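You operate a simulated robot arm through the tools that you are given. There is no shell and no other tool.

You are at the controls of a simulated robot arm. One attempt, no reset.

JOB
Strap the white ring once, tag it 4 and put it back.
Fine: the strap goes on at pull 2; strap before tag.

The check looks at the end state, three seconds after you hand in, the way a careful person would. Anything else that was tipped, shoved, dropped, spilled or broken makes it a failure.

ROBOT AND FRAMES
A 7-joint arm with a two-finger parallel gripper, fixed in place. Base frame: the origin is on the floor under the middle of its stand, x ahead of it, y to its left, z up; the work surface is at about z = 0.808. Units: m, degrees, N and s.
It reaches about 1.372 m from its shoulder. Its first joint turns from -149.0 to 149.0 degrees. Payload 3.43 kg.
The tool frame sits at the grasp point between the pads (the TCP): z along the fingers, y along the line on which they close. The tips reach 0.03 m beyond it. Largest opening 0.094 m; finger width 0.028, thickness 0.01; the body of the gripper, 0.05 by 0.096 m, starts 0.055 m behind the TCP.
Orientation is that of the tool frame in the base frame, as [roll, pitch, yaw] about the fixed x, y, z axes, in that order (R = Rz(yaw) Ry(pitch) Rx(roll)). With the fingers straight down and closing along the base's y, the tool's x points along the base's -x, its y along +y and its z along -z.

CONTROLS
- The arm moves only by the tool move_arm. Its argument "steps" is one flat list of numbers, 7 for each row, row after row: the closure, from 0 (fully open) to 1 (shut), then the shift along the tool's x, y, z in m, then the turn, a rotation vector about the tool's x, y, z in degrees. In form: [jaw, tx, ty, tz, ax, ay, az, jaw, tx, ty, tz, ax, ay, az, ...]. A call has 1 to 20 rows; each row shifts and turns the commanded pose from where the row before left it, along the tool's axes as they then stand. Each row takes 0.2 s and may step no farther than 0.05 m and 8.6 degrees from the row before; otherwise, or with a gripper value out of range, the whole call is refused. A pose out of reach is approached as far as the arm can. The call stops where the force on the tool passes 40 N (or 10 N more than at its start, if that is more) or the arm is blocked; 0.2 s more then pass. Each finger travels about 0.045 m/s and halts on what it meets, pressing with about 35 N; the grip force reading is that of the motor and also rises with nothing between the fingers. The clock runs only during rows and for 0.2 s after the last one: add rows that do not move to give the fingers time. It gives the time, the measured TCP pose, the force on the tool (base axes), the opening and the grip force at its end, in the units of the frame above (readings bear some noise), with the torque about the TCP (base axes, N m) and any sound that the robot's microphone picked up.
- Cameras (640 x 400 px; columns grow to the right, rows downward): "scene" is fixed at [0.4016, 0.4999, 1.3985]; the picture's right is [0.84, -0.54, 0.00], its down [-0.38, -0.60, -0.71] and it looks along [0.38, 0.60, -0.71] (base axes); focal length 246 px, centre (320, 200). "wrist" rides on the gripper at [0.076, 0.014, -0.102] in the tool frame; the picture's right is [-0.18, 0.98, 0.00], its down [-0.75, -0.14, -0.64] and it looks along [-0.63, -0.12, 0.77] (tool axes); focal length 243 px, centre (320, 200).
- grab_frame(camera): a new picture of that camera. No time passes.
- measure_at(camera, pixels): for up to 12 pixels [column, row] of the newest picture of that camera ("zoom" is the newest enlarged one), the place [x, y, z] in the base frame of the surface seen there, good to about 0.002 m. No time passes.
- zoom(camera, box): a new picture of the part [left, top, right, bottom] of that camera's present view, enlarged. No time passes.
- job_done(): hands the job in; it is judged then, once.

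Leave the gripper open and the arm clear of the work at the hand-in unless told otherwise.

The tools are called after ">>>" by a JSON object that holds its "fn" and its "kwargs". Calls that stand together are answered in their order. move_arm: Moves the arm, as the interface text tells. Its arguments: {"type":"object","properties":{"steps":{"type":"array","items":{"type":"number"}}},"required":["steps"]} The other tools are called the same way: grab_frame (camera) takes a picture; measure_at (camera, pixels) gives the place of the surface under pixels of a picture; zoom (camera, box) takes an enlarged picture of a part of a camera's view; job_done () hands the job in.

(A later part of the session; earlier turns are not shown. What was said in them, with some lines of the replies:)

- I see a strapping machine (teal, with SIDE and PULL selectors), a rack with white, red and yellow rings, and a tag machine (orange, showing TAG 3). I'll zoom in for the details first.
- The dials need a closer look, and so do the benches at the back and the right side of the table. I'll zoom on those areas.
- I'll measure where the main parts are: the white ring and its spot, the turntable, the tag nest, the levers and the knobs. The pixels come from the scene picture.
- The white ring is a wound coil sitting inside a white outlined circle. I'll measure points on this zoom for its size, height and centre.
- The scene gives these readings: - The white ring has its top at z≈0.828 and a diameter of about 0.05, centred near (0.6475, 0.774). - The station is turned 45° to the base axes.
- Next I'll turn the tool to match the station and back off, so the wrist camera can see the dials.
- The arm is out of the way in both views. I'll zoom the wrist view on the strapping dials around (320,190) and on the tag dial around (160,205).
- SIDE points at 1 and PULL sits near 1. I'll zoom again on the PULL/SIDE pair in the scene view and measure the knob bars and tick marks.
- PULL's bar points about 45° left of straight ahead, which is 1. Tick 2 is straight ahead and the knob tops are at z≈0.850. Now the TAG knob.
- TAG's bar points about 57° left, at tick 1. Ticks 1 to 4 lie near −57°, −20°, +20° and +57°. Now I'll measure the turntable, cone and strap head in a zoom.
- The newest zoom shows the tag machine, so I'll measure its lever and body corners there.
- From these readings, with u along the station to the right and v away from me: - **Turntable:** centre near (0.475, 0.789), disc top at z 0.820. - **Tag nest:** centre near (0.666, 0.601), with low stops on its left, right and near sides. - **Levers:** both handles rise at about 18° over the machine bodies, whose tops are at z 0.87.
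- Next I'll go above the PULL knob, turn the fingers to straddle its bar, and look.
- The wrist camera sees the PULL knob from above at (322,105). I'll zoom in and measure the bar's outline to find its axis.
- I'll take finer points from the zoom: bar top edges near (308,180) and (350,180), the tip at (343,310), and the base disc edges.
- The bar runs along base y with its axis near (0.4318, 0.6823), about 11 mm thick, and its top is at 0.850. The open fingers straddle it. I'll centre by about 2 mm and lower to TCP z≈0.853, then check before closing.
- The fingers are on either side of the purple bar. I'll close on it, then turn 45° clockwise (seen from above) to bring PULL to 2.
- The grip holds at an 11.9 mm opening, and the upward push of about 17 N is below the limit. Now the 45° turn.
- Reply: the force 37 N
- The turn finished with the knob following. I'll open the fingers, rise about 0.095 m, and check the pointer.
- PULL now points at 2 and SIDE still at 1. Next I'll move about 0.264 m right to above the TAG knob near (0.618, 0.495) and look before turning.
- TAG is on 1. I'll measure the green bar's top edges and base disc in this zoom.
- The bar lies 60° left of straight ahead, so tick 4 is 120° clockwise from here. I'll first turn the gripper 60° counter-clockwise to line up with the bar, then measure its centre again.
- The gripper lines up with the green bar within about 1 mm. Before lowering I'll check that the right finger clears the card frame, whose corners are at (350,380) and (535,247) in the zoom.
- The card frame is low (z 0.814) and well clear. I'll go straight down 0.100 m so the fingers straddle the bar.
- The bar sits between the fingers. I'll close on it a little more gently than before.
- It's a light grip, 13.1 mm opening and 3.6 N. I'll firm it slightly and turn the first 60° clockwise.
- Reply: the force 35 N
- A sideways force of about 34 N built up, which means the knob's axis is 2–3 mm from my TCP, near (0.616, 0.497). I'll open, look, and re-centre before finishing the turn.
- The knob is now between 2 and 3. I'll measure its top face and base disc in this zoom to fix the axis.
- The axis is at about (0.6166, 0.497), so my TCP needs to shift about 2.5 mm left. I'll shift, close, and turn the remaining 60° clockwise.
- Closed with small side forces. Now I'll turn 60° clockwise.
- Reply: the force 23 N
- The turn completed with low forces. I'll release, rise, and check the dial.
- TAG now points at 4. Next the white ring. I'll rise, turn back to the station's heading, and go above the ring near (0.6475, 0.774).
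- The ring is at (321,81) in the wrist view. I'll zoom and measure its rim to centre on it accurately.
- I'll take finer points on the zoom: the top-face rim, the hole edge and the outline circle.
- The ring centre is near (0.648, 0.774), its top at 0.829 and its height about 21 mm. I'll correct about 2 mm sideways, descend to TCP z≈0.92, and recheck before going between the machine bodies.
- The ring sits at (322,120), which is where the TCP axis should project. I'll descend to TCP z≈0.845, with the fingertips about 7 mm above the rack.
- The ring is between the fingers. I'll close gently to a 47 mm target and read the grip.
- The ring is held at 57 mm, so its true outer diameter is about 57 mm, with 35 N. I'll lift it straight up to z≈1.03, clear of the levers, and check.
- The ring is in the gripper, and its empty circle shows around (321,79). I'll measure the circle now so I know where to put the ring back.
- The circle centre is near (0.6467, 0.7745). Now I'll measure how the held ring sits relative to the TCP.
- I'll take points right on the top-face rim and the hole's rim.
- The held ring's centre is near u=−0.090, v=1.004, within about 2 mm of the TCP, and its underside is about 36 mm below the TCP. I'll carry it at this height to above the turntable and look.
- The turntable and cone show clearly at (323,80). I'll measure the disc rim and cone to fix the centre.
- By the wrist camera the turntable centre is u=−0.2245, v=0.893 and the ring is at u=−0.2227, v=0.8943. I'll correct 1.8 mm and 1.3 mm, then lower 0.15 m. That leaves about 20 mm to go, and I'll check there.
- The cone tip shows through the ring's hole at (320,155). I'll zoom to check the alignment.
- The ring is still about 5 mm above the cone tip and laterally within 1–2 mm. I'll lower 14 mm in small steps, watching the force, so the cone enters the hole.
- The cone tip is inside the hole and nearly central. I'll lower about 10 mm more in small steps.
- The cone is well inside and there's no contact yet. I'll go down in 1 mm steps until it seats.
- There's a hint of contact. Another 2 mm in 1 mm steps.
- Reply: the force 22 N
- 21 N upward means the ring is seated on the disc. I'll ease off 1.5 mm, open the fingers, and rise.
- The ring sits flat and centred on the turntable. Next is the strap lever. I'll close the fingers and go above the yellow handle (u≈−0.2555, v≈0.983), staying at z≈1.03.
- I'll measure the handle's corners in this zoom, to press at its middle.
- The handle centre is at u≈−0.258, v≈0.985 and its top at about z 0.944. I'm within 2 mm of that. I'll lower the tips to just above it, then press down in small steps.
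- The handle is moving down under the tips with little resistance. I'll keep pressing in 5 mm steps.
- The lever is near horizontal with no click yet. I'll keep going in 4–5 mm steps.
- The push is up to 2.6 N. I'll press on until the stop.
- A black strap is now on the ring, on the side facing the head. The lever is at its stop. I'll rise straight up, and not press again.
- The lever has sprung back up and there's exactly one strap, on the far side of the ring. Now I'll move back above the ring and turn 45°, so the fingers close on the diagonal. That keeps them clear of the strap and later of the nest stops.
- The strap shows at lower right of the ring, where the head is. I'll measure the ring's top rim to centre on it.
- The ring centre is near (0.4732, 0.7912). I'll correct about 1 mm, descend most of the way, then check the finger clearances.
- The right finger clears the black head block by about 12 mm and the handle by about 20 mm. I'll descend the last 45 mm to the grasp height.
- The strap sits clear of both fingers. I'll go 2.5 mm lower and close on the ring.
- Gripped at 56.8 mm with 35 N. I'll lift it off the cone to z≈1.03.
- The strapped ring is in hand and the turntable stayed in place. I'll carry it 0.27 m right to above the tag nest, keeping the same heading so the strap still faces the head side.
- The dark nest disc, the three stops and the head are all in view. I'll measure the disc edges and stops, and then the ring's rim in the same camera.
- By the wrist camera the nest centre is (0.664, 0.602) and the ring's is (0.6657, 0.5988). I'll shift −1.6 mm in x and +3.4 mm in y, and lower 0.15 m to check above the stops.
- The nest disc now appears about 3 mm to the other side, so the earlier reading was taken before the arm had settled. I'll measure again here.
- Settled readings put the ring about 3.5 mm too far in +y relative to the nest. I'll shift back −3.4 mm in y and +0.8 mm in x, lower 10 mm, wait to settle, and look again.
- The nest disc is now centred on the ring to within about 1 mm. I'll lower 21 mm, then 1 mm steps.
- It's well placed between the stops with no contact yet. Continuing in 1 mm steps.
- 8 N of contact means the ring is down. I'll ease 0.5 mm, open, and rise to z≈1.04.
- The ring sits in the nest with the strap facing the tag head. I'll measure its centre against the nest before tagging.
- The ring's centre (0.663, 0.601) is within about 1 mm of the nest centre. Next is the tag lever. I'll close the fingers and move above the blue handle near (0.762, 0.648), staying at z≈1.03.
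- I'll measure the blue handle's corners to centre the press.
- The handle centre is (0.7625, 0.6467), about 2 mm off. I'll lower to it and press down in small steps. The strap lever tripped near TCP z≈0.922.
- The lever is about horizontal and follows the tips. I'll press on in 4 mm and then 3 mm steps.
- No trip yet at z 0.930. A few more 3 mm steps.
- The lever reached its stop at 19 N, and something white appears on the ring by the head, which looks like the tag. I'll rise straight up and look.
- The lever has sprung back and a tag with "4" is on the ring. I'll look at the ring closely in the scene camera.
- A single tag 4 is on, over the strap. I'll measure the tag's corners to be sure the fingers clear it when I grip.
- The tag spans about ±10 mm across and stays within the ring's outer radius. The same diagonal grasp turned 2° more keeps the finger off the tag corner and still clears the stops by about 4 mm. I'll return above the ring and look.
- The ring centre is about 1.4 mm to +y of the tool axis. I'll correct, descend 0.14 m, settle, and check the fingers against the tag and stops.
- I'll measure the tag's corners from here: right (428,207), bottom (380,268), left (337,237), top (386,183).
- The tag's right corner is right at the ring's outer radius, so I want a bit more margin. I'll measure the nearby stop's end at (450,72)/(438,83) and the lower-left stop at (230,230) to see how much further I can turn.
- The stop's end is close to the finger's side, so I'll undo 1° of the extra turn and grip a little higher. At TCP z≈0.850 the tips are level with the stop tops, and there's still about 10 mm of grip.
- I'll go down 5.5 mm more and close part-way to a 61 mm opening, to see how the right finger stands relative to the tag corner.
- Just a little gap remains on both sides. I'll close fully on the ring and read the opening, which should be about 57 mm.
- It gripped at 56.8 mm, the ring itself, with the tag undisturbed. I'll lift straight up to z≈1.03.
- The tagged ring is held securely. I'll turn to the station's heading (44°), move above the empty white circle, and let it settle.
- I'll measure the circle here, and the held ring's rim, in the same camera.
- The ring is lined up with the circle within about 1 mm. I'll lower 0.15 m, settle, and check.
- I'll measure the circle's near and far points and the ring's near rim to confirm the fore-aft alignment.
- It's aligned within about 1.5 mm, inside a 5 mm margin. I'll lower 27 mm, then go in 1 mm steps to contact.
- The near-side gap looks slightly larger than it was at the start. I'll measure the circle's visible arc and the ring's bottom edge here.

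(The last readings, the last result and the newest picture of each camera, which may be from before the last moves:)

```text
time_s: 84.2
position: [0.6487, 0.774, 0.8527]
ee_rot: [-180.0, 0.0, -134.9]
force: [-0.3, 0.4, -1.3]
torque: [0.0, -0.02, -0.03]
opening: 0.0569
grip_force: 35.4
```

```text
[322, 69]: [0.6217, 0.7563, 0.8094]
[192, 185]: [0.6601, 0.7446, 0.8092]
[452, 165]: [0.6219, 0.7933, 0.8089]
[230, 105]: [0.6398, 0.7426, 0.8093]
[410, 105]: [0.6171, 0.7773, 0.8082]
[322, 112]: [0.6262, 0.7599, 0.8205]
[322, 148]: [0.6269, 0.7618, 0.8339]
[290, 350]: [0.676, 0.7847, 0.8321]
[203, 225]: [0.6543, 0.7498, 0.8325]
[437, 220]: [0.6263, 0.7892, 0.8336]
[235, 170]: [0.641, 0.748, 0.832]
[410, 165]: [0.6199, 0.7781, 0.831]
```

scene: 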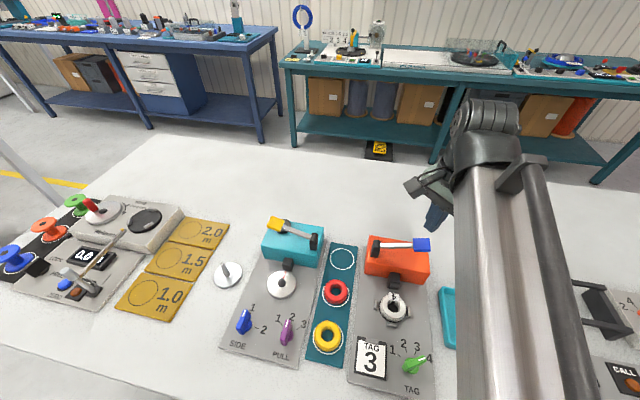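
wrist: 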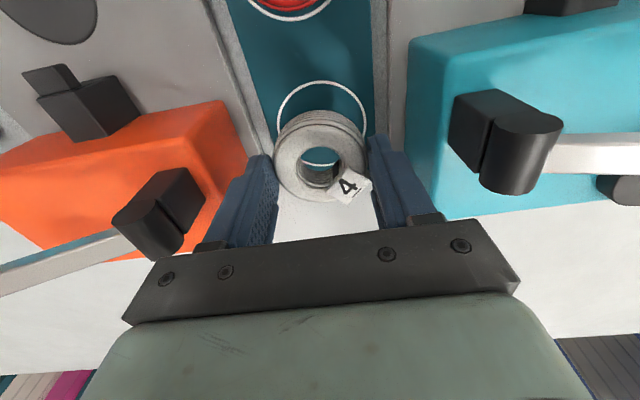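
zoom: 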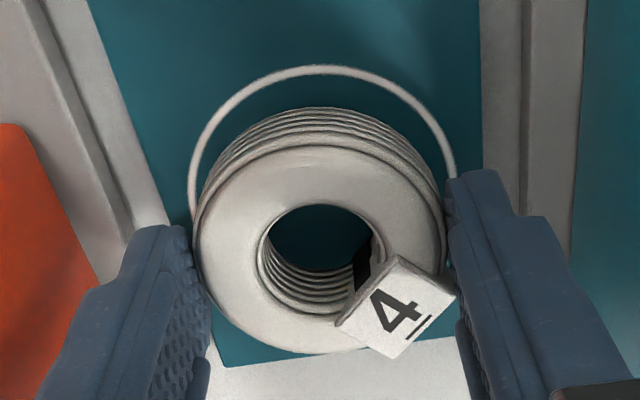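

The ring is about 2.5–3 mm too far back in the circle. While it's still clear of the surface, I'll shift it 2.5 mm toward me, then lower to contact.

>>> {"fn": "move_arm", "kwargs": {"steps": [0.5, 0.0025, 0, 0, 0, 0, 0, 0.5, 0, 0, 0, 0, 0, 0, 0.5, 0, 0, 0.001, 0, 0, 0, 0.5, 0, 0, 0.001, 0, 0, 0, 0.5, 0, 0, 0, 0, 0, 0]}}

>>> {"fn": "zoom", "kwargs": {"camera": "wrist", "box": [240, 70, 400, 220]}}

```text
time_s: 85.4
position: [0.6465, 0.7721, 0.8514]
ee_rot: [-179.9, 0.0, -134.8]
force: [0.2, 0.2, -1.5]
torque: [0.01, 0.02, 0.01]
opening: 0.0567
grip_force: 35.2
```

```text
2.67 times, centred on (320, 145) of wrist
```

zoom: 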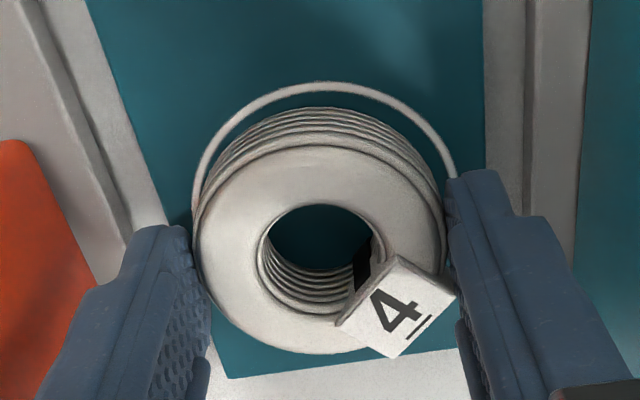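

Now the gap looks like the original one. I'll lower in 1 mm steps until it touches.

>>> {"fn": "move_arm", "kwargs": {"steps": [0.5, 0, 0, 0.001, 0, 0, 0, 0.5, 0, 0, 0.001, 0, 0, 0, 0.5, 0, 0, 0, 0, 0, 0]}}

```text
time_s: 86.2
position: [0.6447, 0.7707, 0.8489]
ee_rot: [-180.0, 0.0, -134.9]
force: [-0.5, -0.8, 0.0]
torque: [-0.01, 0.03, -0.01]
opening: 0.0567
grip_force: 35.5
```

No contact yet. Another 1–2 mm.

>>> {"fn": "move_arm", "kwargs": {"steps": [0.5, 0, 0, 0.001, 0, 0, 0, 0.5, 0, 0, 0, 0, 0, 0]}}

>>> {"fn": "zoom", "kwargs": {"camera": "wrist", "box": [240, 70, 400, 220]}}

```text
time_s: 86.8
position: [0.6452, 0.7713, 0.8487]
ee_rot: [-180.0, 0.1, -134.9]
force: [2.1, -0.8, 12.1]
torque: [-0.13, 0.14, -0.05]
opening: 0.0567
grip_force: 35.2
```

```text
2.67 times, centred on (320, 145) of wrist
```

zoom: 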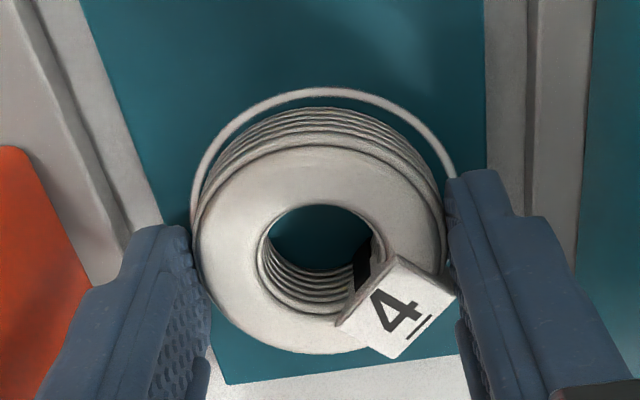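

12 N contact means the ring is down. I'll check its placement in the circle before letting go.

>>> {"fn": "measure_at", "kwargs": {"camera": "zoom", "pixels": [[322, 91], [322, 112], [322, 148], [295, 350], [203, 225], [437, 220], [230, 125], [410, 125]]}}

```text
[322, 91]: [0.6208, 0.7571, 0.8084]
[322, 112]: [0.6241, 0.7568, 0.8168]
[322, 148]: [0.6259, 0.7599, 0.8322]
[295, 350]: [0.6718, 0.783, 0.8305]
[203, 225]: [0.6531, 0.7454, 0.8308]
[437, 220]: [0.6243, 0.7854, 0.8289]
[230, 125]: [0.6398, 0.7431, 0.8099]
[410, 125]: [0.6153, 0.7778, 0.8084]
```

The ring's centre is at v≈1.0055 against the circle's 1.005, so it's well centred. I'll ease off 0.5 mm, open, and rise.

>>> {"fn": "move_arm", "kwargs": {"steps": [0.5, 0, 0, -0.0005, 0, 0, 0, 0.28, 0, 0, 0, 0, 0, 0, 0.28, 0, 0, 0, 0, 0, 0, 0.28, 0, 0, 0, 0, 0, 0]}}

>>> {"fn": "zoom", "kwargs": {"camera": "wrist", "box": [230, 70, 410, 220]}}

```text
time_s: 87.8
position: [0.6454, 0.772, 0.8478]
ee_rot: [180.0, 0.0, -134.8]
force: [0.3, 0.1, 0.0]
torque: [-0.02, 0.02, -0.04]
opening: 0.0678
grip_force: 0.1
```

```text
2.67 times, centred on (320, 145) of wrist
```

zoom: 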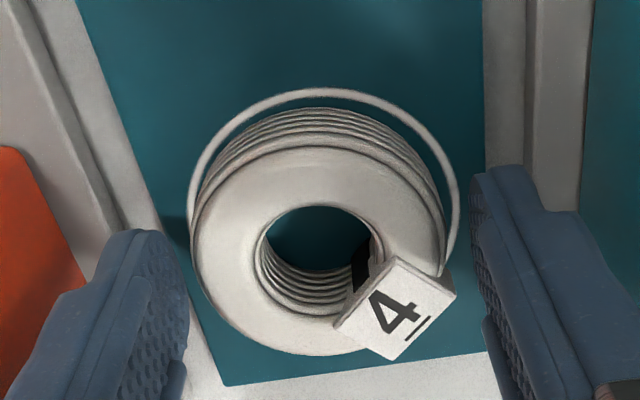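

The fingers are free of the ring and the tag, and the ring stayed put. I'll rise straight up to z≈1.05.

>>> {"fn": "move_arm", "kwargs": {"steps": [0.28, 0, 0, -0.02, 0, 0, 0, 0.28, 0, 0, -0.04, 0, 0, 0, 0.28, 0, 0, -0.045, 0, 0, 0, 0.28, 0, 0, -0.045, 0, 0, 0, 0.28, 0, 0, -0.045, 0, 0, 0, 0.28, 0, 0, 0, 0, 0, 0]}}

>>> {"fn": "grab_frame", "kwargs": {"camera": "wrist"}}

>>> {"fn": "zoom", "kwargs": {"camera": "wrist", "box": [270, 25, 380, 125]}}

```text
time_s: 89.2
position: [0.6442, 0.7721, 1.045]
ee_rot: [180.0, 0.0, -134.8]
force: [0.4, -0.2, 0.1]
torque: [-0.01, 0.0, 0.02]
opening: 0.0676
grip_force: 0.1
```

```text
taken
```

wrist: 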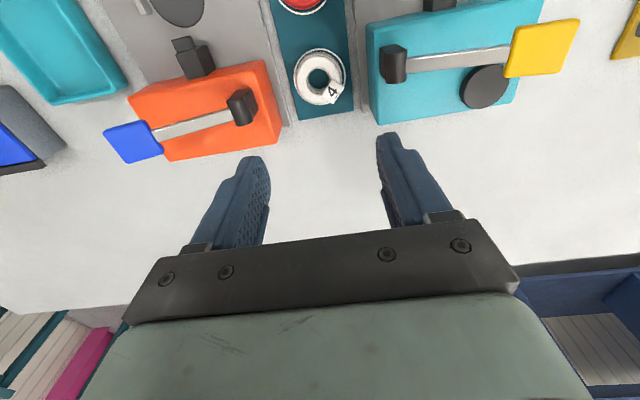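

```text
4.00 times, centred on (325, 75) of wrist
```

zoom: 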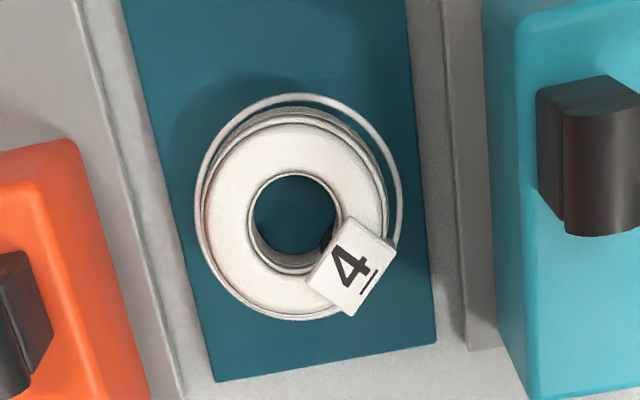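

The ring is back in its circle with one strap and tag 4. I'll open fully, rise, and move the arm off to its starting area, then check the scene.

>>> {"fn": "move_arm", "kwargs": {"steps": [0, 0, 0, -0.04, 0, 0, 0, 0, 0, 0, -0.04, 0, 0, 0, 0, 0, 0, -0.04, 0, 0, 0, 0, 0.0141, 0.0456, 0, 0, 0, 0, 0, 0.0141, 0.0456, 0, 0, 0, 0, 0, 0.0141, 0.0456, 0, 0, 0, 0, 0, 0.0141, 0.0456, 0, 0, 0, 0, 0, 0.0141, 0.0456, 0, 0, 0, 0, 0, 0.0141, 0.0456, 0, 0, 0, 0, 0, 0, 0, 0, 0, 0, 0]}}

>>> {"fn": "grab_frame", "kwargs": {"camera": "scene"}}

>>> {"fn": "zoom", "kwargs": {"camera": "scene", "box": [210, 200, 450, 390]}}

>>> {"fn": "zoom", "kwargs": {"camera": "scene", "box": [320, 235, 365, 280]}}

```text
time_s: 91.4
position: [0.3927, 0.9061, 1.1635]
ee_rot: [-180.0, 0.0, -134.9]
force: [0.7, -0.1, 0.3]
torque: [-0.02, 0.0, -0.01]
opening: 0.0938
grip_force: 0.2
```

```text
taken
```

scene: 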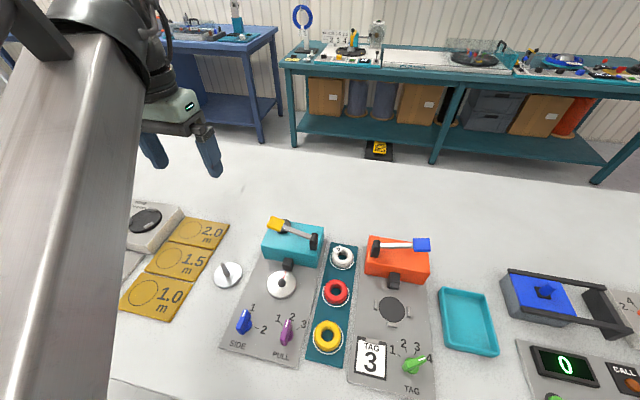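

```text
2.11 times, centred on (330, 295) of scene
```

zoom: 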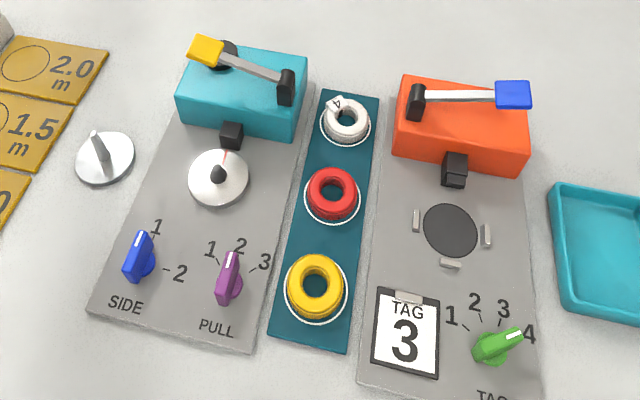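

```text
8.89 times, centred on (342, 258) of scene
```

zoom: 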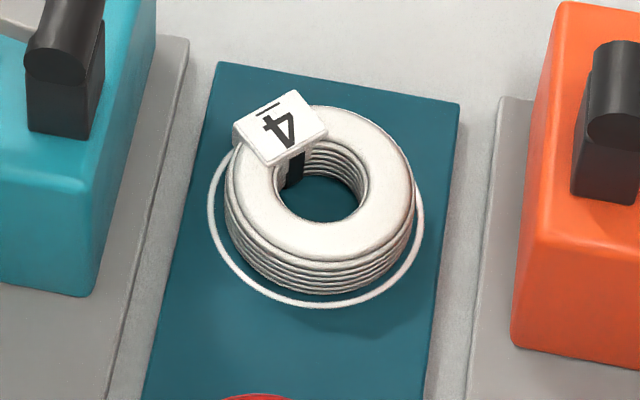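

The final picture shows:
- The white ring is in its circle, carrying one black strap and tag 4.
- PULL is at 2, SIDE is still at 1, and both levers are back up.
- The red and yellow rings and everything else are where they were.
- The gripper is open and the arm is clear.

I'm handing in.

>>> {"fn": "job_done", "kwargs": {}}

```text
The job is handed in.
```

I strapped the white ring once at pull 2, tagged it 4, and put it back in its circle on the rack. I've handed the job in but haven't seen the check's result.

- **Order:** the strap went on first, with one press of each lever. The tag sits over the strap.
- **Ring position:** it's centred in the circle to within about 1 mm. It's turned about 45° from how it came off the tagger, so the tag points back and to the left.
- **Dials:** PULL is now at 2 and TAG at 4. SIDE stayed at 1, since the job didn't mention it.
- **TAG 3 card:** the card beside the tag dial still reads 3. I followed your instruction to tag it 4.
- **Everything else:** in the last picture nothing else had moved. The gripper is open and the arm is back near where it started.
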